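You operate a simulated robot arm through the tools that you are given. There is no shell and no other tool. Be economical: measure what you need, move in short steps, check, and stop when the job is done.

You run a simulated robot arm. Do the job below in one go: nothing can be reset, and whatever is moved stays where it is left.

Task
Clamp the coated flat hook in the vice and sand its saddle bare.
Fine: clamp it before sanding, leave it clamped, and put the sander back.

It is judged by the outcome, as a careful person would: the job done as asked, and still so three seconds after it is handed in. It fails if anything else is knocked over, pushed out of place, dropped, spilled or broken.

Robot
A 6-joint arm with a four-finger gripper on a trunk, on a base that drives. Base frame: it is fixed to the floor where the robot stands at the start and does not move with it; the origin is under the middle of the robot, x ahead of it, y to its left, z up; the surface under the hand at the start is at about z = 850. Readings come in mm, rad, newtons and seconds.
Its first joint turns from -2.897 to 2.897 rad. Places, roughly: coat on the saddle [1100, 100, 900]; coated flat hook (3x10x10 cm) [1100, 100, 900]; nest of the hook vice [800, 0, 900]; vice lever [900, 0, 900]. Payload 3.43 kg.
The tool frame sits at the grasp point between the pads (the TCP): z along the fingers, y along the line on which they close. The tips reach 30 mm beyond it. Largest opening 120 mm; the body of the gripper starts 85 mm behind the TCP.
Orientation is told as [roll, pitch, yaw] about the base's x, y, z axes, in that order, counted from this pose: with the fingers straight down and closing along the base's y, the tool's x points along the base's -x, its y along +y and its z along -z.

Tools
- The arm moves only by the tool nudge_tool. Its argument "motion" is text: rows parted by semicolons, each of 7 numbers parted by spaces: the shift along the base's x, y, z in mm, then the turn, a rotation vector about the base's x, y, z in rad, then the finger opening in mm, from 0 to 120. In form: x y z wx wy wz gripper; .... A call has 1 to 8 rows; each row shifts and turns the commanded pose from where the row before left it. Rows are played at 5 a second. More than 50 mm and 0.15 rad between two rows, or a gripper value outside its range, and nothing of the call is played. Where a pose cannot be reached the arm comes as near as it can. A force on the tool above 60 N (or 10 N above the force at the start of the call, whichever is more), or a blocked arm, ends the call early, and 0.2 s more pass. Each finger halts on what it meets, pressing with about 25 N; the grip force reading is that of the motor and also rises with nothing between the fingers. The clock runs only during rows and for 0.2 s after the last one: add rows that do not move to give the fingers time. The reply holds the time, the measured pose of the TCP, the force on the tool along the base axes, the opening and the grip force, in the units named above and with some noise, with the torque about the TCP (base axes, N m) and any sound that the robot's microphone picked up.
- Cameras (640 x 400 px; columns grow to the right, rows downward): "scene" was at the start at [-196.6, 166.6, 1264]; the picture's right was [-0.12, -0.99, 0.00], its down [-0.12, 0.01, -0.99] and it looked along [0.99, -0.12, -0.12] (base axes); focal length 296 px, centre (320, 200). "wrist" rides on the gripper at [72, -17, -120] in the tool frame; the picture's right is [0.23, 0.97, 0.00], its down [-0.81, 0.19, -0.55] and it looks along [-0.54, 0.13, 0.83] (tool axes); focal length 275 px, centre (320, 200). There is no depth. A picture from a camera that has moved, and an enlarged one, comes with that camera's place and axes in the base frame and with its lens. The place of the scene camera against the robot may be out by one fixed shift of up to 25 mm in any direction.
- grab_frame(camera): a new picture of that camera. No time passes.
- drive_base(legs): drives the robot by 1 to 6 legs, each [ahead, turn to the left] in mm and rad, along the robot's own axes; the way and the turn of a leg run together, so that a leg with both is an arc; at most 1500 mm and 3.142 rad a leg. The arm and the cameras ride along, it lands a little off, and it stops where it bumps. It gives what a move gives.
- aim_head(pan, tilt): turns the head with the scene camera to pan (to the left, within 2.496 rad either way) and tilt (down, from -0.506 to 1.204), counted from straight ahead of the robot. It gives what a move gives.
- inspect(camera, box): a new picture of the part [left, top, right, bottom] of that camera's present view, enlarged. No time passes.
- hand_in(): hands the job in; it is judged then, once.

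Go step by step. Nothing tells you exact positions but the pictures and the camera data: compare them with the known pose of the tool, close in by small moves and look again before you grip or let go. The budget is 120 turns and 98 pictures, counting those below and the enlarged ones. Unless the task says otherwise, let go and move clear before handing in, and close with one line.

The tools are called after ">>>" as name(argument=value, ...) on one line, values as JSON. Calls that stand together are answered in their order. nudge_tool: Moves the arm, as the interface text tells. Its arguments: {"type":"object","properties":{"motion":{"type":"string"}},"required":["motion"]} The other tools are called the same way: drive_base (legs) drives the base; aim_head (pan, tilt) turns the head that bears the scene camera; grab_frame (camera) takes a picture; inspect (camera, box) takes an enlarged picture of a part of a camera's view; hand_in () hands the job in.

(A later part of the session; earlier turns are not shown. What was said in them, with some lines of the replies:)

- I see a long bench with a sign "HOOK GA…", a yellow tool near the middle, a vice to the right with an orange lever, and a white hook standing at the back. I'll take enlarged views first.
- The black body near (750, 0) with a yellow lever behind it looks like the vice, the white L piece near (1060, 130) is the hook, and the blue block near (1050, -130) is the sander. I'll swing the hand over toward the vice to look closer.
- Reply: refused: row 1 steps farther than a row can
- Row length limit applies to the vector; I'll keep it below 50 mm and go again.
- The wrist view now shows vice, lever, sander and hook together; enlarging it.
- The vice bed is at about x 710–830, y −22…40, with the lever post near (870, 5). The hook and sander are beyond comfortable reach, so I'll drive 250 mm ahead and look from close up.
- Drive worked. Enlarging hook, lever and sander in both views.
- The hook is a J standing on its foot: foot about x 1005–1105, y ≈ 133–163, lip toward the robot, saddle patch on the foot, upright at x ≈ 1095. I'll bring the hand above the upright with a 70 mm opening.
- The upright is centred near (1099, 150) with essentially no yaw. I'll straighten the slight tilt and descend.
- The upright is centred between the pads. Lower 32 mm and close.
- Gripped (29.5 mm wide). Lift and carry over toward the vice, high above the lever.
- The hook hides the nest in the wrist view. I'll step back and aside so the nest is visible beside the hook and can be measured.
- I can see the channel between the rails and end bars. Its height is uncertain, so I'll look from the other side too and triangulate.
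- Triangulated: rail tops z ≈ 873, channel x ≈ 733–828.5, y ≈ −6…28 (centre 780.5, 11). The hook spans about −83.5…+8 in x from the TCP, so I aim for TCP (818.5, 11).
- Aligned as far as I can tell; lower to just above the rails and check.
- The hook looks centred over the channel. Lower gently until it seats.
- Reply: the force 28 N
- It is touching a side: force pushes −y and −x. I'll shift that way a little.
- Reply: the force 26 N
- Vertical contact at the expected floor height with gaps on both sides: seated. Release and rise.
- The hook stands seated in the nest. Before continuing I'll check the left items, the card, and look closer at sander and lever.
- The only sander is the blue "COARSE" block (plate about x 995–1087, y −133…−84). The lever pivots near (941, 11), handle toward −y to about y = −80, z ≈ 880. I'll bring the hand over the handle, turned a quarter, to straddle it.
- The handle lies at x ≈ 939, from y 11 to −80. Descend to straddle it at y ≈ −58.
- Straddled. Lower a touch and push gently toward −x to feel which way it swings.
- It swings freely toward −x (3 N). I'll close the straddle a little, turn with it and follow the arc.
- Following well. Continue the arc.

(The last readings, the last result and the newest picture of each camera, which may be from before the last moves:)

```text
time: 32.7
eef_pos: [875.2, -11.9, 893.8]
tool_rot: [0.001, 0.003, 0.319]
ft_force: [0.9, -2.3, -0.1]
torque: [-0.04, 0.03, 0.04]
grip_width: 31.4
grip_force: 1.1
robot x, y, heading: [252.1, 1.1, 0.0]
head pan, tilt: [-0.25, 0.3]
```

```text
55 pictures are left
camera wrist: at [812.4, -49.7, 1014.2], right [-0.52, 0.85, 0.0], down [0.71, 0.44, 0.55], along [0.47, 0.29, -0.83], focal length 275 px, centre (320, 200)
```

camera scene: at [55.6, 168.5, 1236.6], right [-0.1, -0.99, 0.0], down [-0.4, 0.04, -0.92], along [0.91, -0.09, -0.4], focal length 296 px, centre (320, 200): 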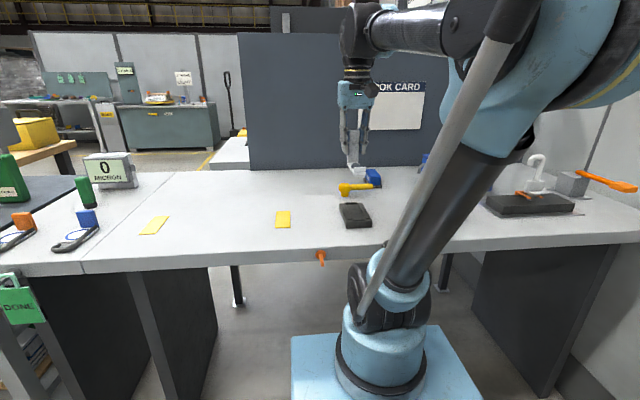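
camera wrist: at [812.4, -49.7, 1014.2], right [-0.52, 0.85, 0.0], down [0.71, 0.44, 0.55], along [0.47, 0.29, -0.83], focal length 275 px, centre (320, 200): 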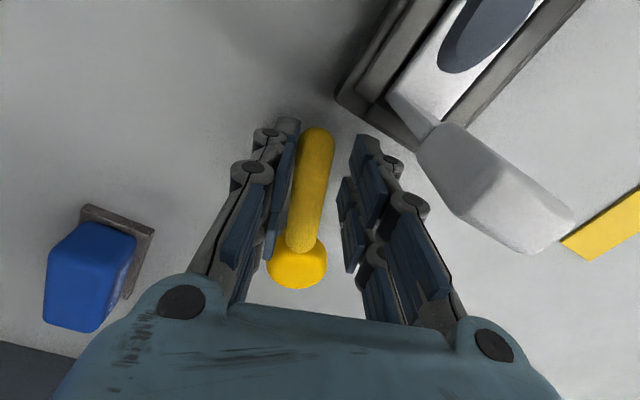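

>>> nudge_tool(motion="-2.5 9.8 0 0 0 -0.15 30;-1 10.2 0 0 0 -0.15 30;0 0 0 0 0 0 30")

>>> grab_frame(camera="wrist")

>>> grab_frame(camera="scene")

```text
time: 33.5
eef_pos: [872.4, 8.5, 893.7]
tool_rot: [0.0, 0.002, 0.02]
ft_force: [0.2, -1.5, -0.8]
torque: [-0.03, 0.0, 0.02]
grip_width: 31.0
grip_force: 1.1
robot x, y, heading: [251.5, -3.0, -0.006]
head pan, tilt: [-0.25, 0.3]
```

```text
54 pictures are left
camera wrist: at [801.1, -10.5, 1013.6], right [-0.25, 0.97, 0.0], down [0.81, 0.21, 0.55], along [0.53, 0.14, -0.83], focal length 275 px, centre (320, 200)
```

wrist: 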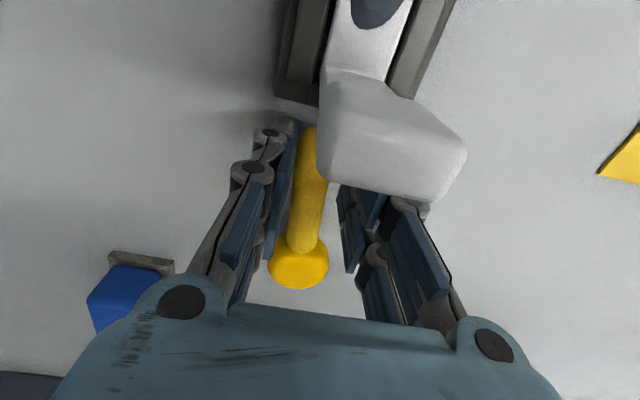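

```text
53 pictures are left
camera scene: at [54.0, 154.6, 1245.8], right [-0.25, -0.97, 0.0], down [-0.3, 0.07, -0.95], along [0.92, -0.24, -0.31], focal length 296 px, centre (320, 200)
```

scene: 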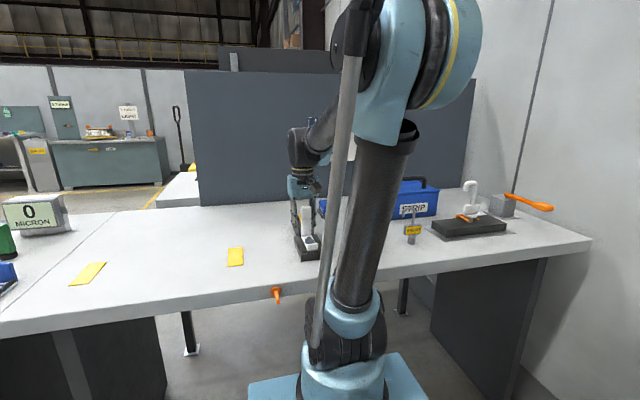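

>>> inspect(camera="wrist", box=[260, 0, 480, 130])

>>> inspect(camera="scene", box=[280, 190, 340, 270])

```text
2.91 times, centred on (370, 65) of wrist
camera zoom: at [801.1, -10.5, 1013.6], right [-0.25, 0.97, 0.0], down [0.81, 0.21, 0.55], along [0.53, 0.14, -0.83], focal length 801 px, centre (174, 593)
```

zoom: 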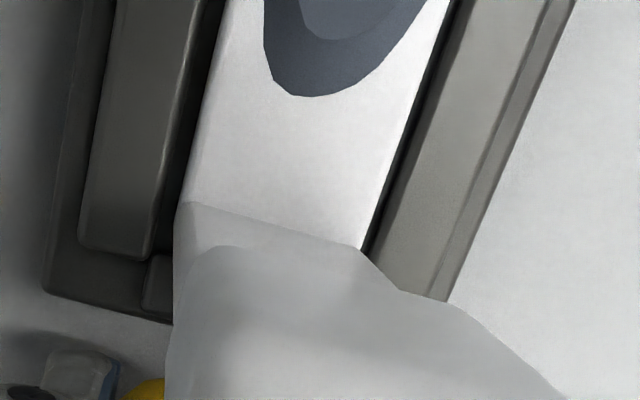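

```text
5.00 times, centred on (310, 230) of scene
camera zoom: at [54.0, 154.6, 1245.8], right [-0.25, -0.97, 0.0], down [-0.3, 0.07, -0.95], along [0.92, -0.24, -0.31], focal length 1481 px, centre (370, 50)
```

zoom: 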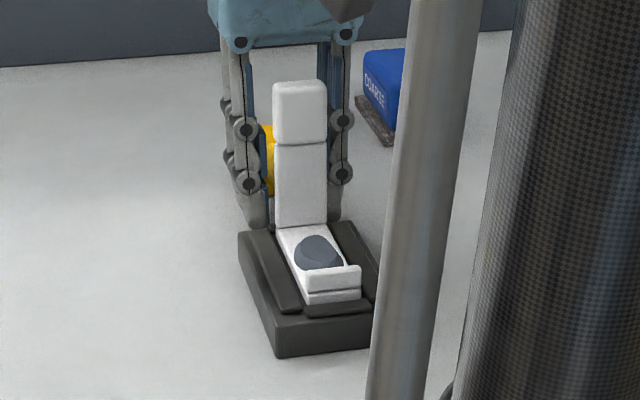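

No click or stop yet; I'll keep swinging until I feel the end stop.

>>> nudge_tool(motion="0.6 10.2 0 0 0 -0.15 30;0 0 0 0 0 0 30")

>>> nudge_tool(motion="2 9.9 0 0 0 -0.15 30;0 0 0 0 0 0 30")

>>> grab_frame(camera="wrist")

```text
time: 34.1
eef_pos: [873.2, 17.5, 893.3]
tool_rot: [-0.001, 0.0, -0.131]
ft_force: [4.2, -14.3, 0.7]
torque: [-0.23, -0.04, 0.38]
grip_width: 38.1
grip_force: 6.7
robot x, y, heading: [250.8, -1.1, 0.001]
head pan, tilt: [-0.25, 0.3]
```

```text
time: 34.7
eef_pos: [875.0, 26.4, 892.7]
tool_rot: [-0.002, 0.003, -0.282]
ft_force: [1.9, -56.5, -13.2]
torque: [-0.47, -0.55, 1.38]
grip_width: 58.4
grip_force: 24.6
robot x, y, heading: [253.8, -1.1, 0.005]
head pan, tilt: [-0.25, 0.3]
```

```text
50 pictures are left
camera wrist: at [802.0, 29.0, 1013.2], right [0.05, 1.0, 0.0], down [0.83, -0.04, 0.55], along [0.55, -0.03, -0.83], focal length 275 px, centre (320, 200)
```

wrist: 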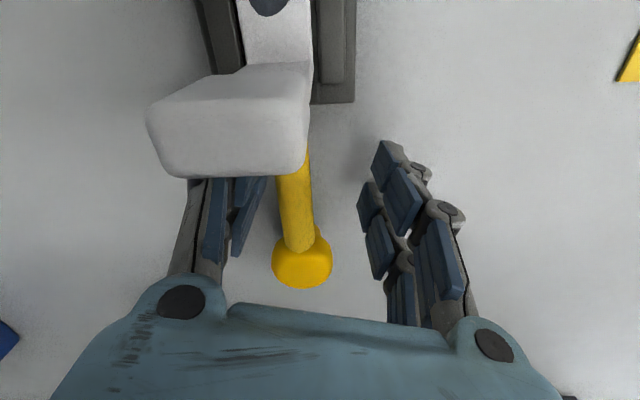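

The lever hit its end stop pointing at the nest (force rose sharply). Back off, open and lift clear, then look.

>>> nudge_tool(motion="-2 -9.9 0 0 0 0.15 60;-0.6 -8 0 0 0 0.13 60;0 0 0 0 0 0 60;0 0 30 0 0 0 60;0 0 40 0 0 0 60;0 0 40 0 0 0 60;0 0 30 0 0 0 60")

>>> grab_frame(camera="wrist")

>>> inspect(camera="scene", box=[270, 180, 370, 270])

```text
time: 36.3
eef_pos: [872.8, 9.9, 1034.4]
tool_rot: [-0.001, 0.002, 0.0]
ft_force: [0.6, -0.3, 0.8]
torque: [0.03, 0.05, 0.02]
grip_width: 60.0
grip_force: 0.0
robot x, y, heading: [253.5, 0.2, -0.0]
head pan, tilt: [-0.25, 0.3]
```

```text
49 pictures are left
camera wrist: at [800.5, -6.3, 1154.9], right [-0.23, 0.97, 0.0], down [0.81, 0.19, 0.55], along [0.54, 0.13, -0.83], focal length 275 px, centre (320, 200)
```

wrist: 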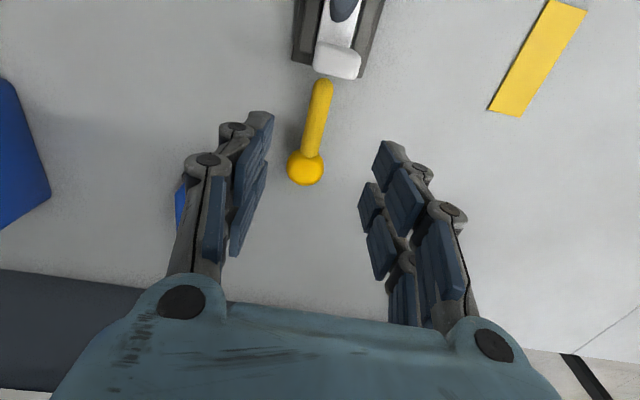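

```text
4.44 times, centred on (320, 225) of scene
camera zoom: at [54.0, 154.6, 1245.8], right [-0.25, -0.97, 0.0], down [-0.3, 0.07, -0.95], along [0.92, -0.24, -0.31], focal length 1316 px, centre (320, 89)
```

zoom: 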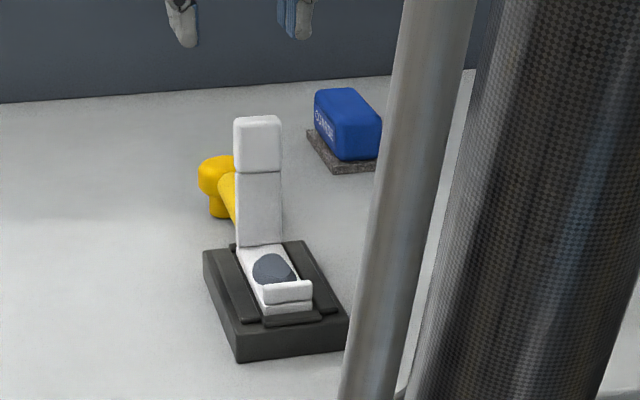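

Lever closed over the vice. Now go above the sander.

>>> nudge_tool(motion="30 -24 5 0 0 0 80;30 -24 5 0 0 0 90;30 -24 5 0 0 0 90;30 -24 5 0 0 0 90;30 -24 5 0 0 0 90;0 0 0 0 0 0 90")

>>> grab_frame(camera="wrist")

>>> inspect(camera="wrist", box=[240, 40, 400, 220])

```text
time: 37.7
eef_pos: [1021.9, -109.7, 1057.6]
tool_rot: [0.002, 0.001, 0.0]
ft_force: [-0.4, 0.3, 0.0]
torque: [0.04, 0.01, 0.0]
grip_width: 89.9
grip_force: 0.0
robot x, y, heading: [248.9, 2.3, -0.002]
head pan, tilt: [-0.25, 0.3]
```

```text
47 pictures are left
camera wrist: at [950.7, -126.8, 1178.4], right [-0.23, 0.97, 0.0], down [0.81, 0.19, 0.55], along [0.54, 0.13, -0.83], focal length 275 px, centre (320, 200)
```

wrist: 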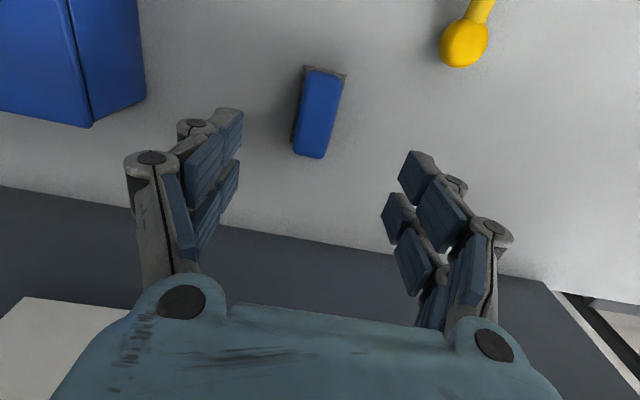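

```text
2.22 times, centred on (320, 130) of wrist
camera zoom: at [950.7, -126.8, 1178.4], right [-0.23, 0.97, 0.0], down [0.81, 0.19, 0.55], along [0.54, 0.13, -0.83], focal length 612 px, centre (320, 356)
```

zoom: 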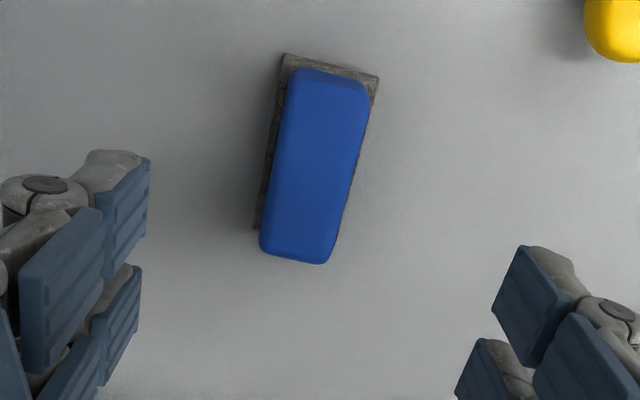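

The sander: blue block about 83 × 33 mm centred near (1041, −109), top z ≈ 887, with abrasive sole. In the saddle (≈ 68 mm between lip and upright) it must lie crosswise, so I'll grip it by its long ends with the hand turned a quarter.

>>> nudge_tool(motion="3 0 0 0 0 0.15 110;3 0 0 0 0 0.15 110;3 0 0 0 0 0.15 110;3 0 0 0 0 0.15 110;3 0 0 0 0 0.15 110;3 0 0 0 0 0.15 110;0 0 0 0 0 0.15 110;0 0 0 0 0 0.15 110")

>>> nudge_tool(motion="0 0 -20 0 0 0.15 110;0 0 -20 0 0 0.15 110;0 0 -20 0 0 0.0708 110;0 0 -20 0 0 0 110;0 0 0 0 0 0 110")

>>> grab_frame(camera="wrist")

```text
time: 39.5
eef_pos: [1040.6, -109.3, 1058.9]
tool_rot: [0.002, 0.003, 1.202]
ft_force: [-0.3, -0.2, 0.4]
torque: [0.0, -0.05, 0.01]
grip_width: 110.2
grip_force: 0.2
robot x, y, heading: [255.2, -1.8, 0.0]
head pan, tilt: [-0.25, 0.3]
```

```text
time: 40.7
eef_pos: [1039.4, -109.4, 976.9]
tool_rot: [0.003, -0.001, 1.57]
ft_force: [0.8, -0.2, 0.1]
torque: [-0.02, -0.02, -0.03]
grip_width: 109.8
grip_force: 0.0
robot x, y, heading: [250.8, 3.6, 0.0]
head pan, tilt: [-0.25, 0.3]
```

```text
45 pictures are left
camera wrist: at [1056.1, -181.4, 1098.4], right [-0.97, -0.23, 0.0], down [-0.19, 0.81, 0.55], along [-0.13, 0.54, -0.83], focal length 275 px, centre (320, 200)
```

wrist: 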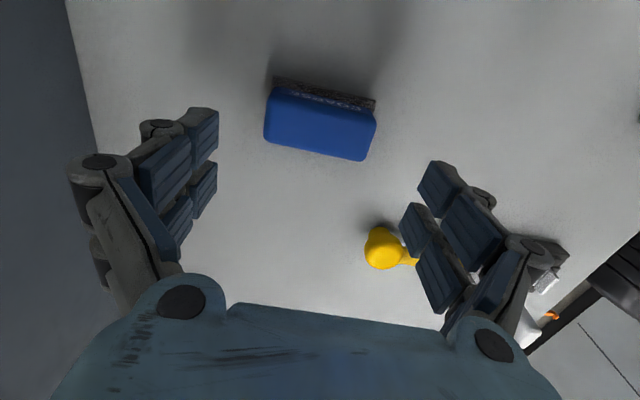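

The sander is centred under the hand. Descend to z ≈ 890.

>>> nudge_tool(motion="0 0 -30 0 0 0 110;0 0 -25 0 0 0 110;0 0 -15 0 0 0 110;0 0 0 0 0 0 110")

>>> grab_frame(camera="wrist")

>>> inspect(camera="scene", box=[270, 150, 370, 250])

```text
time: 41.7
eef_pos: [1039.7, -111.0, 907.6]
tool_rot: [0.002, 0.0, 1.572]
ft_force: [-0.3, 0.1, 1.1]
torque: [0.03, 0.0, 0.0]
grip_width: 110.2
grip_force: 0.0
robot x, y, heading: [251.3, -0.6, 0.0]
head pan, tilt: [-0.25, 0.3]
```

```text
44 pictures are left
camera wrist: at [1055.6, -181.5, 1028.2], right [-0.97, -0.23, 0.0], down [-0.19, 0.81, 0.55], along [-0.13, 0.54, -0.83], focal length 275 px, centre (320, 200)
```

wrist: 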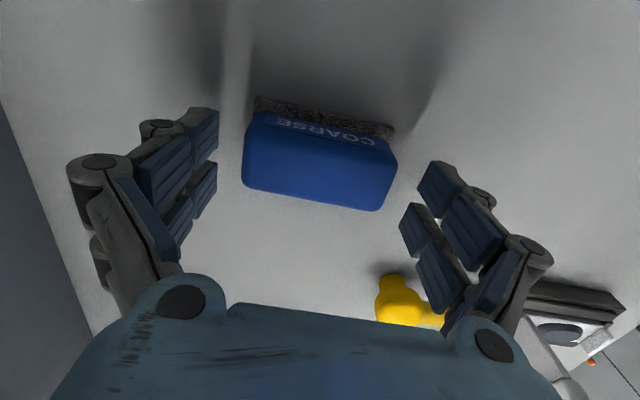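

```text
4.00 times, centred on (320, 200) of scene
camera zoom: at [54.1, 154.7, 1245.9], right [-0.25, -0.97, 0.0], down [-0.3, 0.07, -0.95], along [0.92, -0.24, -0.31], focal length 1185 px, centre (320, 200)
```

zoom: 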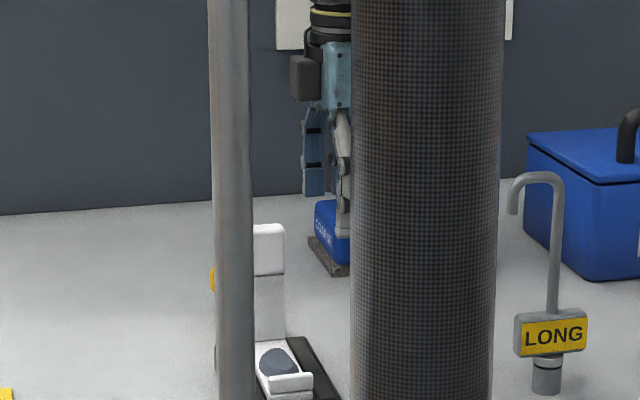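

>>> nudge_tool(motion="0 -1 -10 0 0 0 110;0 0 -8 0 0 0 110;0 0 0 0 0 0 90;0 0 0 0 0 0 70;0 0 0 0 0 0 70;0 0 0 0 0 0 70")

>>> grab_frame(camera="wrist")

```text
time: 43.1
eef_pos: [1040.2, -110.5, 889.9]
tool_rot: [0.001, 0.0, 1.571]
ft_force: [0.6, -0.1, -1.0]
torque: [-0.04, -0.06, -0.02]
grip_width: 85.8
grip_force: 25.3
robot x, y, heading: [251.1, -2.1, -0.002]
head pan, tilt: [-0.25, 0.3]
```

```text
42 pictures are left
camera wrist: at [1055.9, -182.2, 1011.1], right [-0.97, -0.23, 0.0], down [-0.19, 0.81, 0.55], along [-0.13, 0.54, -0.83], focal length 275 px, centre (320, 200)
```

wrist: 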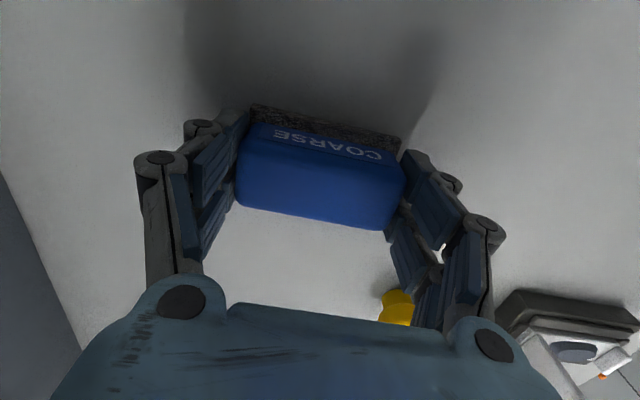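

Gripped (85.8 mm). Home pose recorded: TCP (1040.2, −110.5, 889.9), yaw 1.571. Lift and carry over the hook, turning back so the sander lies crosswise.

>>> nudge_tool(motion="0 0 25 0 0 0 70;0 0 45 0 0 0 70;0 0 45 0 0 0 70;0 0 40 0 0 0 70;-24 11 0 0 0 -0.1428 70;-24 11 0 0 0 -0.1428 70;-24 11 0 0 0 -0.1428 70;-24 11 0 0 0 -0.1428 70")

>>> nudge_tool(motion="-24 11 0 0 0 -0.1428 70;-24 11 0 0 0 -0.1428 70;-24 11 0 0 0 -0.1428 70;-24 11 0 0 0 -0.1428 70;-24 11 0 0 0 -0.1428 70;-24 11 0 0 0 -0.1428 70;-22 11 0 0 0 -0.1428 70;0 0 0 0 0 0 70")

>>> grab_frame(camera="wrist")

>>> aim_head(pan=-0.1, tilt=0.4)

>>> inspect(camera="scene", box=[300, 130, 410, 240])

```text
time: 44.9
eef_pos: [942.8, -66.8, 1043.8]
tool_rot: [0.001, 0.003, 0.995]
ft_force: [0.4, 0.3, -2.2]
torque: [0.03, 0.08, -0.03]
grip_width: 85.8
grip_force: 25.3
robot x, y, heading: [249.3, 0.2, 0.001]
head pan, tilt: [-0.25, 0.3]
```

```text
time: 46.7
eef_pos: [780.9, 10.0, 1045.3]
tool_rot: [-0.001, 0.003, -0.002]
ft_force: [0.1, -0.2, -2.5]
torque: [0.0, 0.0, -0.03]
grip_width: 85.8
grip_force: 25.3
robot x, y, heading: [246.5, 1.6, 0.003]
head pan, tilt: [-0.25, 0.3]
```

```text
41 pictures are left
camera wrist: at [707.8, -7.0, 1165.6], right [-0.23, 0.97, 0.0], down [0.81, 0.19, 0.55], along [0.54, 0.13, -0.83], focal length 275 px, centre (320, 200)
```

wrist: 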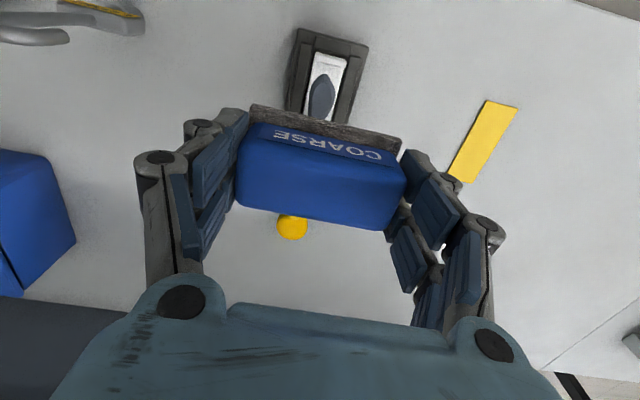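

```text
time: 47.4
eef_pos: [780.0, 9.8, 1046.9]
tool_rot: [-0.001, 0.003, 0.0]
ft_force: [-0.7, -0.4, -2.0]
torque: [0.0, 0.0, 0.01]
grip_width: 85.6
grip_force: 25.1
robot x, y, heading: [248.8, 0.3, -0.0]
head pan, tilt: [-0.099, 0.4]
```

```text
3.64 times, centred on (355, 185) of scene
camera zoom: at [55.5, 168.5, 1236.6], right [-0.1, -0.99, 0.0], down [-0.4, 0.04, -0.92], along [0.91, -0.09, -0.4], focal length 1077 px, centre (193, 254)
```

zoom: 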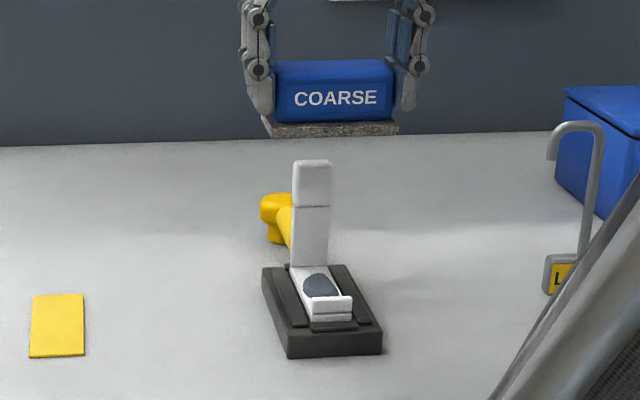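

The sander is crosswise over the hook. Descend between lip and upright to just above the saddle.

>>> nudge_tool(motion="-3 0.5 0 0 0 0 70;0 0 -40 0 0 0 70;0 0 -40 0 0 0 70;0 0 -28 0 0 0 70;0 0 0 0 0 0 70")

>>> inspect(camera="scene", box=[310, 160, 400, 240])

>>> grab_frame(camera="wrist")

```text
time: 48.6
eef_pos: [775.4, 9.5, 937.0]
tool_rot: [-0.001, 0.002, -0.002]
ft_force: [-0.2, -0.8, -0.5]
torque: [-0.02, -0.01, -0.02]
grip_width: 86.0
grip_force: 25.0
robot x, y, heading: [254.7, 0.6, 0.001]
head pan, tilt: [-0.099, 0.4]
```

```text
5.00 times, centred on (355, 200) of scene
camera zoom: at [55.6, 168.5, 1236.5], right [-0.1, -0.99, 0.0], down [-0.4, 0.04, -0.92], along [0.91, -0.09, -0.4], focal length 1481 px, centre (145, 200)
```

zoom: 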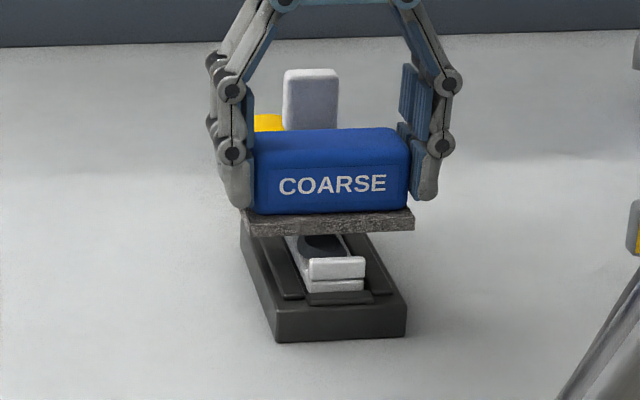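

```text
38 pictures are left
camera wrist: at [704.5, -7.3, 1057.7], right [-0.23, 0.97, 0.0], down [0.81, 0.19, 0.55], along [0.54, 0.13, -0.83], focal length 275 px, centre (320, 200)
```

wrist: 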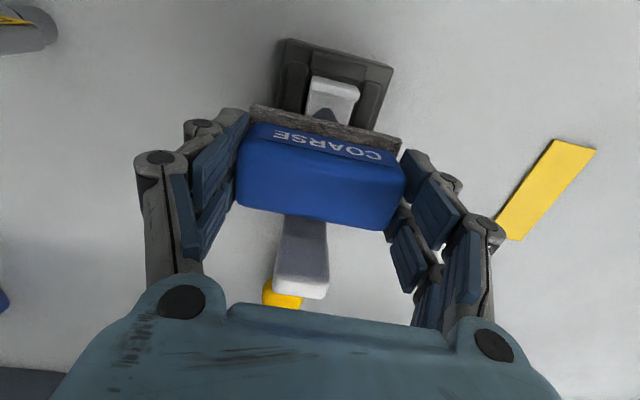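

Good alignment. Lower until it touches.

>>> nudge_tool(motion="1 0.5 -6 0 0 0 70;0 0 -4 0 0 0 70;0 0 -3 0 0 0 70;0 0 -2 0 0 0 70;0 0 0 0 0 0 70")

>>> inspect(camera="scene", box=[310, 160, 400, 240])

```text
time: 49.8
eef_pos: [777.3, 11.3, 922.6]
tool_rot: [-0.001, 0.003, 0.0]
ft_force: [0.2, -0.6, -2.4]
torque: [0.04, 0.02, 0.01]
grip_width: 85.8
grip_force: 24.9
robot x, y, heading: [252.9, -1.2, 0.008]
head pan, tilt: [-0.099, 0.4]
```

```text
5.00 times, centred on (355, 200) of scene
camera zoom: at [55.6, 168.5, 1236.5], right [-0.1, -0.99, 0.0], down [-0.4, 0.04, -0.92], along [0.91, -0.09, -0.4], focal length 1481 px, centre (145, 200)
```

zoom: 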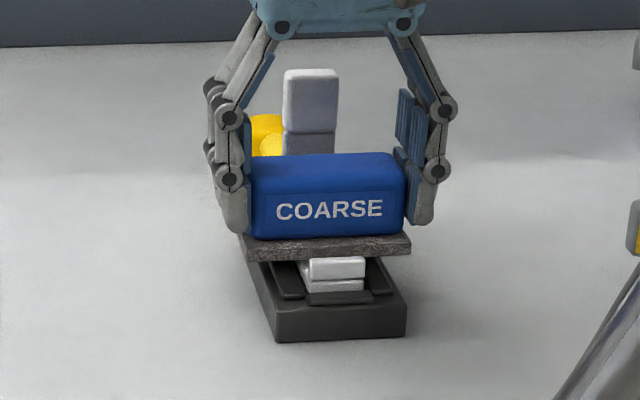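

>>> nudge_tool(motion="0 0 -2 0 0 0 70;0 0 -2 0 0 0 70;0 0 0 0 0 0 70")

>>> nudge_tool(motion="0 0 -1 0 0 0 70;0 0 -1 0 0 0 70;0 0 0 0 0 0 70")

```text
time: 50.6
eef_pos: [777.2, 12.5, 919.7]
tool_rot: [0.001, 0.002, 0.0]
ft_force: [-0.3, -0.8, 3.1]
torque: [0.0, -0.09, 0.0]
grip_width: 85.8
grip_force: 24.9
robot x, y, heading: [253.2, 1.5, 0.001]
head pan, tilt: [-0.099, 0.4]
```

```text
time: 51.4
eef_pos: [777.0, 12.2, 916.7]
tool_rot: [-0.001, 0.0, 0.0]
ft_force: [4.4, -2.6, 19.8]
torque: [-0.18, -0.11, 0.0]
grip_width: 85.7
grip_force: 25.0
robot x, y, heading: [253.0, -2.2, -0.002]
head pan, tilt: [-0.099, 0.4]
```

In contact with about 20 N. Begin sanding strokes across, with small x shifts.

>>> nudge_tool(motion="0 8 0 0 0 0 70;0 -8 0 0 0 0 70;0 -8 0 0 0 0 70;0 8 0 0 0 0 70;4 8 0 0 0 0 70;0 -16 0 0 0 0 70;0 8 0 0 0 0 70")

>>> grab_frame(camera="wrist")

```text
time: 53.0
eef_pos: [780.3, 11.4, 916.8]
tool_rot: [0.0, 0.002, 0.0]
ft_force: [0.6, -4.1, 10.7]
torque: [0.01, -0.01, 0.01]
grip_width: 85.7
grip_force: 24.7
robot x, y, heading: [251.0, -0.7, -0.002]
head pan, tilt: [-0.099, 0.4]
```

```text
36 pictures are left
camera wrist: at [708.4, -5.8, 1036.9], right [-0.23, 0.97, 0.0], down [0.81, 0.19, 0.55], along [0.54, 0.13, -0.83], focal length 275 px, centre (320, 200)
```

wrist: 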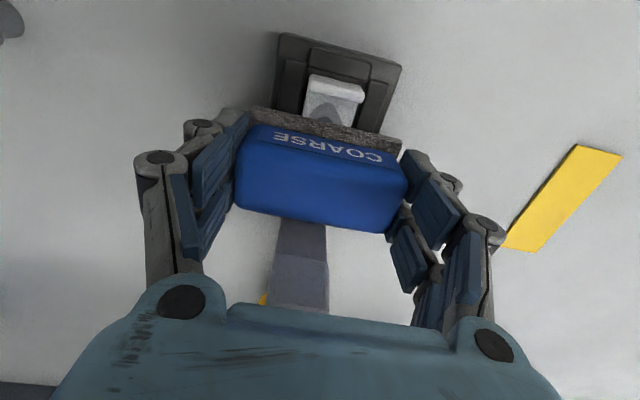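

>>> inspect(camera="wrist", box=[270, 60, 410, 150])

```text
4.44 times, centred on (340, 105) of wrist
camera zoom: at [708.4, -5.8, 1036.9], right [-0.23, 0.97, 0.0], down [0.81, 0.19, 0.55], along [0.54, 0.13, -0.83], focal length 1224 px, centre (231, 622)
```

zoom: 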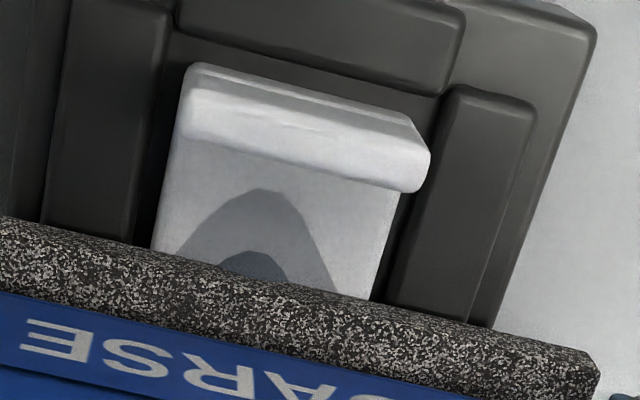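

It works: the coat is fading. Keep stroking, covering both ends of the saddle.

>>> nudge_tool(motion="0 8 -0.7 0 0 0 70;0 -16 0 0 0 0 70;0 16 0 0 0 0 70;-4 -16 0 0 0 0 70;0 16 0 0 0 0 70;-4 -16 0 0 0 0 70;0 16 0 0 0 0 70;0 -8 0 0 0 0 70")

>>> nudge_tool(motion="-3 8 0 0 0 0 70;0 -16 0 0 0 0 70;0 16 0 0 0 0 70;0 -16 0 0 0 0 70;3 16 0 0 0 0 70;4 -16 0 0 0 0 70;0 16 0 0 0 0 70;0 -8 0 0 0 0 70")

>>> inspect(camera="wrist", box=[270, 60, 410, 150])

```text
time: 54.8
eef_pos: [772.1, 11.4, 915.9]
tool_rot: [0.003, 0.001, 0.001]
ft_force: [1.4, 6.6, 16.2]
torque: [0.32, 0.0, -0.02]
grip_width: 85.7
grip_force: 25.2
robot x, y, heading: [249.1, 0.7, 0.003]
head pan, tilt: [-0.099, 0.4]
```

```text
time: 56.6
eef_pos: [776.1, 12.6, 915.9]
tool_rot: [0.001, 0.003, 0.0]
ft_force: [1.3, 7.4, 15.7]
torque: [0.31, 0.03, -0.01]
grip_width: 85.8
grip_force: 25.0
robot x, y, heading: [253.1, 2.7, -0.001]
head pan, tilt: [-0.099, 0.4]
```

```text
4.44 times, centred on (340, 105) of wrist
camera zoom: at [704.9, -4.9, 1035.8], right [-0.23, 0.97, 0.0], down [0.81, 0.19, 0.55], along [0.54, 0.13, -0.83], focal length 1224 px, centre (231, 622)
```

zoom: 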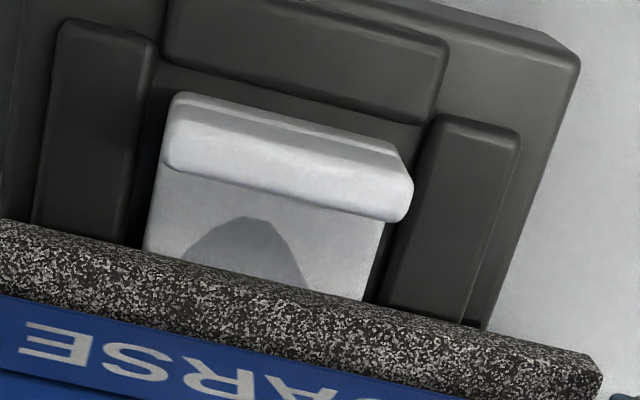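

Still some grey left; two more sets, then lift to look.

>>> nudge_tool(motion="0 9 0 0 0 0 70;0 -18 0 0 0 0 70;0 18 0 0 0 0 70;4 -18 0 0 0 0 70;0 18 0 0 0 0 70;4 -18 0 0 0 0 70;0 18 0 0 0 0 70;0 -9 0 0 0 0 70")

>>> nudge_tool(motion="-8 9 0 0 0 0 70;0 -18 0 0 0 0 70;0 18 0 0 0 0 70;-5 -18 0 0 0 0 70;0 18 0 0 0 0 70;0 -18 0 0 0 0 70;0 18 0 0 0 0 70;5 -9 0 0 0 0 70")

>>> nudge_tool(motion="0 0 10 0 0 0 70;0 0 40 0 0 0 70;0 0 40 0 0 0 70;0 0 0 0 0 0 70")

>>> inspect(camera="scene", box=[325, 180, 385, 235])

>>> inspect(camera="wrist", box=[270, 20, 410, 130])

```text
time: 58.4
eef_pos: [782.6, 10.5, 917.3]
tool_rot: [-0.001, 0.004, 0.0]
ft_force: [-1.1, -0.9, -1.9]
torque: [0.02, 0.01, -0.01]
grip_width: 86.1
grip_force: 25.1
robot x, y, heading: [247.5, 2.5, 0.0]
head pan, tilt: [-0.099, 0.4]
```

```text
time: 60.2
eef_pos: [776.2, 11.0, 917.1]
tool_rot: [0.0, 0.003, 0.0]
ft_force: [-0.3, 0.9, -2.5]
torque: [0.04, 0.0, -0.01]
grip_width: 85.9
grip_force: 25.1
robot x, y, heading: [252.4, -0.6, -0.0]
head pan, tilt: [-0.099, 0.4]
```

```text
time: 61.2
eef_pos: [776.1, 11.3, 1005.3]
tool_rot: [0.0, 0.002, 0.0]
ft_force: [-0.1, -0.2, -1.7]
torque: [0.0, 0.01, 0.01]
grip_width: 85.7
grip_force: 25.4
robot x, y, heading: [252.1, 2.1, -0.002]
head pan, tilt: [-0.099, 0.4]
```

```text
7.27 times, centred on (355, 208) of scene
camera zoom: at [55.5, 168.5, 1236.5], right [-0.1, -0.99, 0.0], down [-0.4, 0.04, -0.92], along [0.91, -0.09, -0.4], focal length 2154 px, centre (66, 146)
```

zoom: 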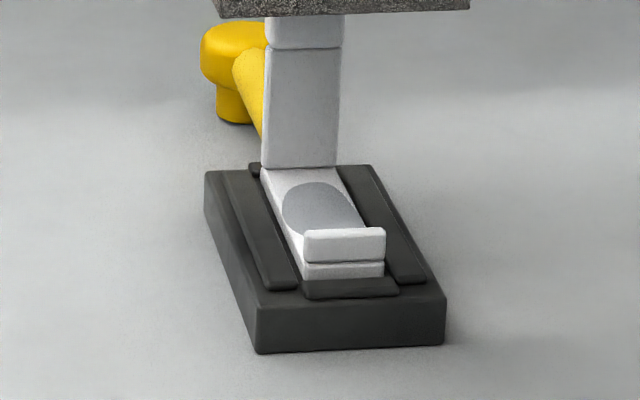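

```text
3.64 times, centred on (340, 75) of wrist
camera zoom: at [703.5, -6.2, 1125.4], right [-0.23, 0.97, 0.0], down [0.81, 0.19, 0.55], along [0.54, 0.13, -0.83], focal length 1001 px, centre (247, 654)
```

zoom: 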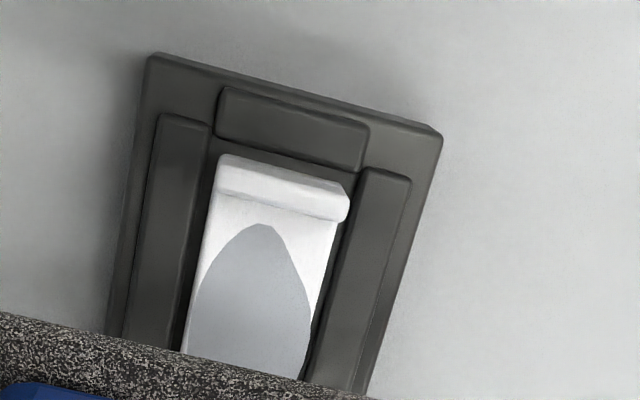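

The dark coat is gone and an even light grey shows. I'll move aside for an unobstructed look.

>>> nudge_tool(motion="-40 0 10 0 0 0 70;-40 0 10 0 0 0 70;0 40 10 0 0 0 70;0 45 0 0 0 0 70;0 0 0 0 0 0 70")

>>> grab_frame(camera="wrist")

>>> inspect(camera="scene", box=[330, 190, 380, 235])

```text
time: 62.4
eef_pos: [696.5, 94.6, 1035.5]
tool_rot: [0.0, 0.002, 0.0]
ft_force: [-0.1, 0.0, -1.1]
torque: [-0.02, 0.01, 0.01]
grip_width: 86.1
grip_force: 25.3
robot x, y, heading: [252.1, 1.2, -0.006]
head pan, tilt: [-0.099, 0.4]
```

```text
31 pictures are left
camera wrist: at [624.5, 77.1, 1155.9], right [-0.23, 0.97, 0.0], down [0.81, 0.19, 0.55], along [0.54, 0.13, -0.83], focal length 275 px, centre (320, 200)
```

wrist: 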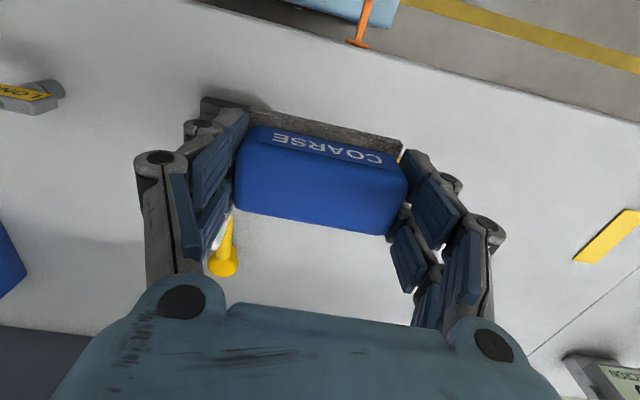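

```text
8.89 times, centred on (355, 212) of scene
camera zoom: at [55.5, 168.5, 1236.5], right [-0.1, -0.99, 0.0], down [-0.4, 0.04, -0.92], along [0.91, -0.09, -0.4], focal length 2633 px, centre (9, 89)
```

zoom: 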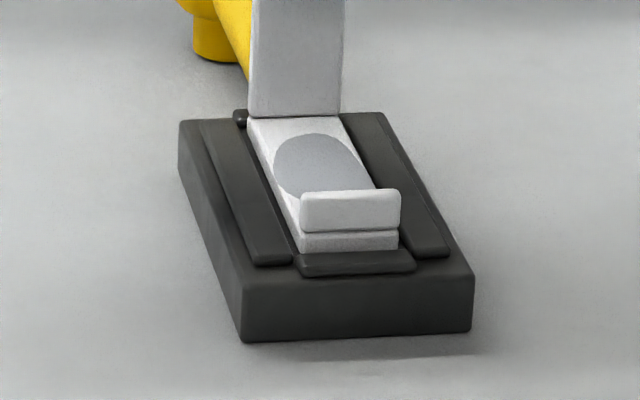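

It looks evenly bare. To be sure, I'll do one more set in firm contact and see whether anything changes.

>>> nudge_tool(motion="0 -45 0 0 0 0 70;0 -40 0 0 0 0 70;40 0 0 0 0 0 70;40 0 0 0 0 0 70;0 0 -40 0 0 0 70;0 0 -40 0 0 0 70;0 0 -30 0 0 0 70;0 0 0 0 0 0 70")

>>> nudge_tool(motion="0 0 -6 0 0 0 70;0 0 -3 0 0 0 70;0 0 -2 0 0 0 70;0 0 0 0 0 0 70")

```text
time: 64.2
eef_pos: [775.1, 9.1, 923.1]
tool_rot: [0.001, 0.003, 0.001]
ft_force: [0.4, 0.1, -1.2]
torque: [-0.01, 0.01, -0.01]
grip_width: 85.7
grip_force: 25.3
robot x, y, heading: [251.7, 5.7, 0.001]
head pan, tilt: [-0.099, 0.4]
```

```text
time: 65.2
eef_pos: [776.5, 11.2, 915.2]
tool_rot: [-0.001, 0.001, -0.001]
ft_force: [-0.1, -0.9, 20.1]
torque: [-0.08, 0.01, 0.01]
grip_width: 85.9
grip_force: 24.5
robot x, y, heading: [252.6, 3.2, -0.001]
head pan, tilt: [-0.099, 0.4]
```

>>> nudge_tool(motion="0 8 0 0 0 0 70;0 -16 0 0 0 0 70;4 16 0 0 0 0 70;4 -16 0 0 0 0 70;0 16 0 0 0 0 70;-8 -16 0 0 0 0 70;-4 16 0 0 0 0 70;0 -8 0 0 0 0 70")

>>> nudge_tool(motion="0 8 0 0 0 0 70;0 -16 0 0 0 0 70;4 16 0 0 0 0 70;0 -8 0 0 0 0 70;0 0 0 0 0 0 70")

>>> nudge_tool(motion="0 0 10 0 0 0 70;0 0 40 0 0 0 70;0 0 40 0 0 0 70;0 0 40 0 0 0 70;0 0 0 0 0 0 70")

>>> inspect(camera="scene", box=[330, 190, 380, 235])

>>> inspect(camera="wrist", box=[270, 20, 410, 130])

```text
time: 67.0
eef_pos: [772.7, 13.3, 915.8]
tool_rot: [-0.001, 0.002, 0.001]
ft_force: [0.6, 1.9, 4.1]
torque: [0.03, -0.06, 0.02]
grip_width: 85.8
grip_force: 25.1
robot x, y, heading: [251.7, 1.2, -0.002]
head pan, tilt: [-0.099, 0.4]
```

```text
time: 68.2
eef_pos: [776.0, 11.5, 913.9]
tool_rot: [0.0, 0.001, -0.001]
ft_force: [-0.6, 1.3, 4.8]
torque: [0.07, -0.05, 0.0]
grip_width: 85.7
grip_force: 25.2
robot x, y, heading: [253.0, -3.6, -0.003]
head pan, tilt: [-0.099, 0.4]
```

```text
time: 69.4
eef_pos: [776.2, 12.0, 1045.1]
tool_rot: [0.0, 0.002, -0.001]
ft_force: [-0.8, 0.2, -1.4]
torque: [-0.01, -0.01, 0.02]
grip_width: 86.0
grip_force: 25.2
robot x, y, heading: [254.4, -0.6, 0.003]
head pan, tilt: [-0.099, 0.4]
```

```text
8.89 times, centred on (355, 212) of scene
camera zoom: at [55.5, 168.5, 1236.5], right [-0.1, -0.99, 0.0], down [-0.4, 0.04, -0.92], along [0.91, -0.09, -0.4], focal length 2633 px, centre (9, 89)
```

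zoom: 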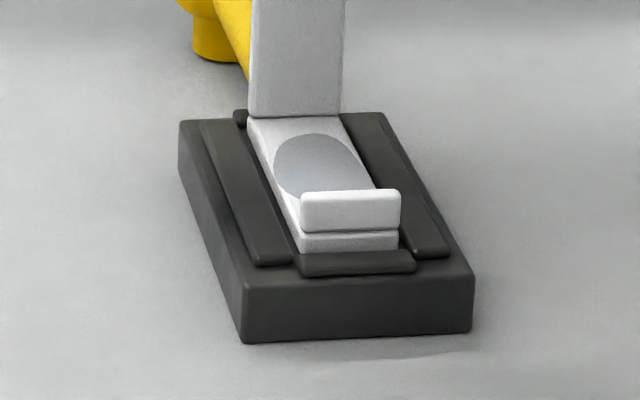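

```text
3.64 times, centred on (340, 75) of wrist
camera zoom: at [704.1, -4.3, 1166.4], right [-0.23, 0.97, 0.0], down [0.81, 0.19, 0.55], along [0.54, 0.13, -0.83], focal length 1001 px, centre (247, 654)
```

zoom: 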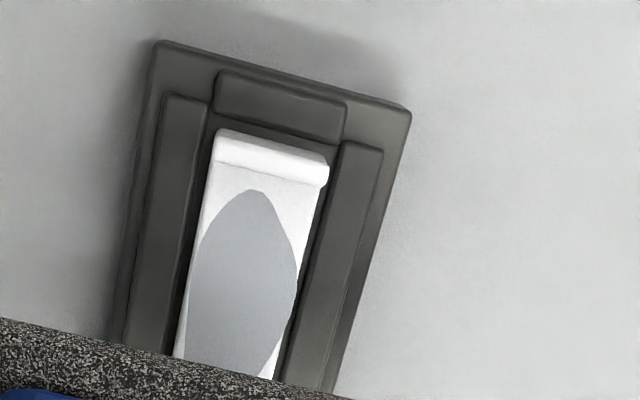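

Unchanged colour: the saddle is bare and the hook did not shift. Carry the sander back to its spot.

>>> nudge_tool(motion="24 -11.1 0 0 0 0.1428 70;24 -11.1 0 0 0 0.1428 70;24 -11.1 0 0 0 0.1428 70;24 -11.1 0 0 0 0.1428 70;24 -11.1 0 0 0 0.1428 70;24 -11.1 0 0 0 0.1428 70;24 -11.1 0 0 0 0.1428 70;24 -11.1 0 0 0 0.1428 70")

>>> nudge_tool(motion="24 -11.1 0 0 0 0.1428 70;24 -11.1 0 0 0 0.1428 70;24 -11.5 0 0 0 0.1428 70;0 0 -40 0 0 0 70;0 0 -40 0 0 0 70;0 0 0 0 0 0 70")

>>> grab_frame(camera="wrist")

```text
time: 71.2
eef_pos: [969.4, -77.0, 1044.7]
tool_rot: [0.001, 0.001, 1.143]
ft_force: [-0.1, 0.1, -1.6]
torque: [0.01, -0.02, 0.01]
grip_width: 85.5
grip_force: 24.8
robot x, y, heading: [249.3, 1.1, -0.002]
head pan, tilt: [-0.099, 0.4]
```

```text
time: 72.6
eef_pos: [1040.1, -112.2, 965.3]
tool_rot: [0.001, 0.0, 1.571]
ft_force: [0.4, 0.2, -1.2]
torque: [0.01, 0.0, 0.01]
grip_width: 85.7
grip_force: 25.3
robot x, y, heading: [252.0, -1.5, -0.004]
head pan, tilt: [-0.099, 0.4]
```

```text
27 pictures are left
camera wrist: at [1057.1, -183.6, 1085.1], right [-0.97, -0.23, 0.0], down [-0.19, 0.81, 0.55], along [-0.13, 0.54, -0.83], focal length 275 px, centre (320, 200)
```

wrist: 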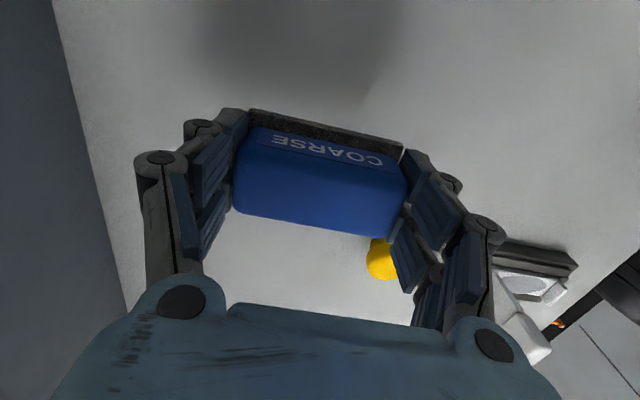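

Over the home spot at the recorded pose; lower to z ≈ 890, feeling for the bench.

>>> nudge_tool(motion="0 1.5 -40 0 0 0 70;0 0 -20 0 0 0 70;0 0 -9 0 0 0 70;0 0 -3 0 0 0 70;0 0 0 0 0 0 70")

>>> nudge_tool(motion="0 0 -2 0 0 0 70;0 0 -1.5 0 0 0 70;0 0 0 0 0 0 70")

```text
time: 73.8
eef_pos: [1041.0, -109.4, 892.2]
tool_rot: [0.001, -0.001, 1.572]
ft_force: [0.3, -0.1, -2.2]
torque: [0.02, 0.02, 0.01]
grip_width: 85.9
grip_force: 25.3
robot x, y, heading: [252.6, 1.3, 0.002]
head pan, tilt: [-0.099, 0.4]
```

```text
time: 74.6
eef_pos: [1039.8, -109.3, 889.4]
tool_rot: [0.001, 0.001, 1.571]
ft_force: [0.3, 0.8, -1.2]
torque: [0.0, -0.01, 0.0]
grip_width: 85.7
grip_force: 25.2
robot x, y, heading: [252.9, -0.7, -0.003]
head pan, tilt: [-0.099, 0.4]
```

>>> nudge_tool(motion="0 0 -1 0 0 0 70;0 0 -1 0 0 0 70;0 0 0 0 0 0 70")

```text
time: 75.4
eef_pos: [1039.7, -108.9, 888.0]
tool_rot: [0.001, 0.0, 1.572]
ft_force: [-0.5, 0.2, -1.8]
torque: [0.0, 0.01, -0.01]
grip_width: 86.0
grip_force: 25.1
robot x, y, heading: [250.4, -0.2, -0.001]
head pan, tilt: [-0.099, 0.4]
```

>>> nudge_tool(motion="0 0 -1 0 0 0 70;0 0 -1 0 0 0 70;0 0 0 0 0 0 70")

>>> grab_frame(camera="wrist")

```text
time: 76.2
eef_pos: [1041.0, -109.1, 886.0]
tool_rot: [0.0, 0.001, 1.572]
ft_force: [3.2, 0.6, 7.7]
torque: [-0.04, -0.11, 0.02]
grip_width: 86.1
grip_force: 25.5
robot x, y, heading: [249.7, -0.1, -0.003]
head pan, tilt: [-0.099, 0.4]
```

```text
26 pictures are left
camera wrist: at [1056.1, -180.7, 1006.1], right [-0.97, -0.23, 0.0], down [-0.19, 0.81, 0.55], along [-0.13, 0.54, -0.83], focal length 275 px, centre (320, 200)
```

wrist: 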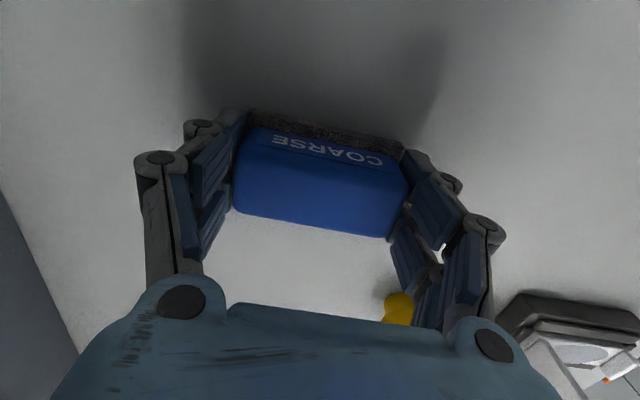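

Touching the bench. Release and rise.

>>> nudge_tool(motion="0 0 0.5 0 0 0 86;0 0 0 0 0 0 95;0 0 0 0 0 0 112;0 0 0 0 0 0 112;0 0 30 0 0 0 112;0 0 40 0 0 0 112;0 0 40 0 0 0 112;0 0 40 0 0 0 112")

>>> grab_frame(camera="wrist")

>>> grab_frame(camera="scene")

```text
time: 78.0
eef_pos: [1040.0, -106.7, 1036.6]
tool_rot: [0.002, 0.001, 1.57]
ft_force: [-1.1, 0.1, -0.6]
torque: [0.01, 0.01, 0.03]
grip_width: 111.9
grip_force: 0.2
robot x, y, heading: [251.2, 2.1, -0.002]
head pan, tilt: [-0.099, 0.4]
```

```text
25 pictures are left
camera wrist: at [1056.7, -178.2, 1155.9], right [-0.97, -0.23, 0.0], down [-0.19, 0.81, 0.55], along [-0.13, 0.54, -0.83], focal length 275 px, centre (320, 200)
```

wrist: 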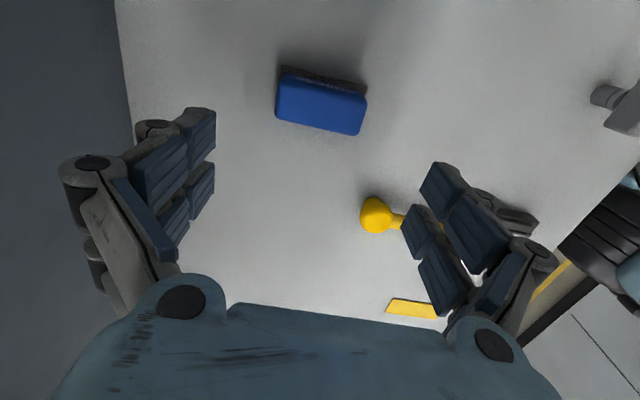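

```text
24 pictures are left
camera scene: at [55.7, 168.5, 1236.6], right [-0.1, -0.99, 0.0], down [-0.4, 0.04, -0.92], along [0.91, -0.09, -0.4], focal length 296 px, centre (320, 200)
```

scene: 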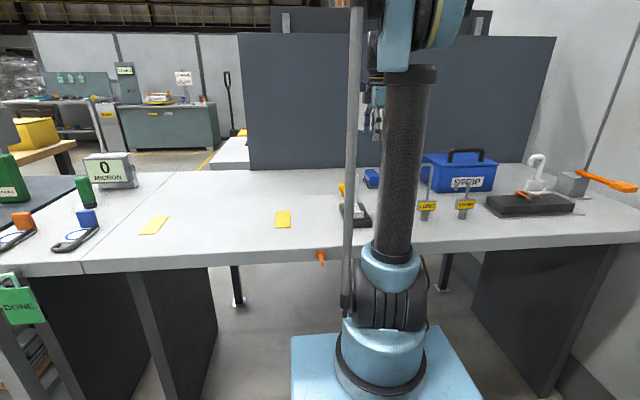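

The sander is back in its place. I'll move clear and take a last look at the clamped hook.

>>> nudge_tool(motion="-35 15 10 0 0 -0.14 90;-35 15 10 0 0 -0.14 90;-35 15 10 0 0 -0.14 90;-35 15 10 0 0 -0.14 90;-35 15 10 0 0 -0.14 90;-35 15 10 0 0 -0.14 90;-35 10 10 0 0 -0.14 90;-35 10 10 0 0 -0.14 90")

>>> nudge_tool(motion="-35 0 0 0 0 -0.15 100;-20 0 0 0 0 -0.15 100;0 0 0 0 0 -0.15 100;0 0 0 0 0 0 100")

>>> inspect(camera="wrist", box=[240, 90, 400, 290])

>>> inspect(camera="scene", box=[300, 150, 420, 250])

```text
time: 79.8
eef_pos: [761.5, 0.2, 1115.6]
tool_rot: [0.0, 0.001, 0.448]
ft_force: [0.4, 0.1, -0.7]
torque: [-0.02, 0.02, -0.02]
grip_width: 90.1
grip_force: 0.1
robot x, y, heading: [253.9, -2.7, 0.001]
head pan, tilt: [-0.099, 0.4]
```

```text
time: 80.8
eef_pos: [706.5, -0.1, 1115.8]
tool_rot: [0.0, 0.002, 0.0]
ft_force: [-0.1, -0.4, 0.6]
torque: [0.02, 0.0, 0.01]
grip_width: 100.2
grip_force: 0.1
robot x, y, heading: [250.1, 0.5, -0.001]
head pan, tilt: [-0.099, 0.4]
```

```text
2.00 times, centred on (320, 190) of wrist
camera zoom: at [634.5, -16.2, 1236.0], right [-0.23, 0.97, 0.0], down [0.81, 0.19, 0.55], along [0.54, 0.13, -0.83], focal length 551 px, centre (320, 220)
```

zoom: 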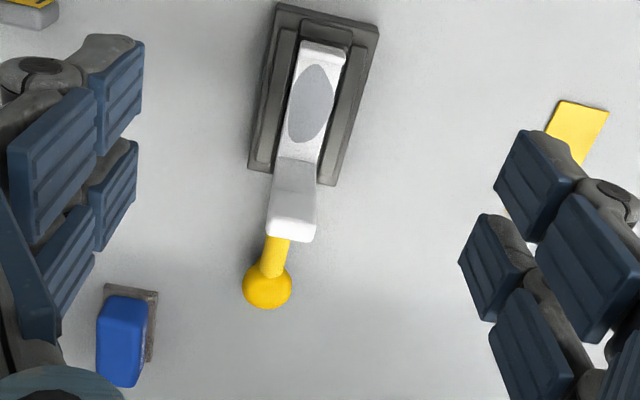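

```text
4.00 times, centred on (360, 200) of scene
camera zoom: at [55.5, 168.5, 1236.5], right [-0.1, -0.99, 0.0], down [-0.4, 0.04, -0.92], along [0.91, -0.09, -0.4], focal length 1185 px, centre (160, 200)
```

zoom: 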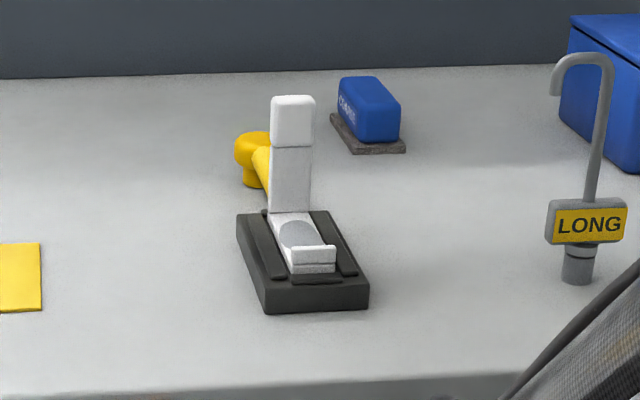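

The hook is in the nest with the lever swung to its stop, the saddle is evenly bare, and the sander is back where it was. The hand is clear, so I'm handing in.

>>> hand_in()

```text
The job is handed in.
```

The coated flat hook is still clamped in the vice, its saddle looks sanded bare, and the sander is back in its place. I judged the clamp from the lever reaching its end stop and the hook not shifting while sanded, since the jaws showed no visible movement.
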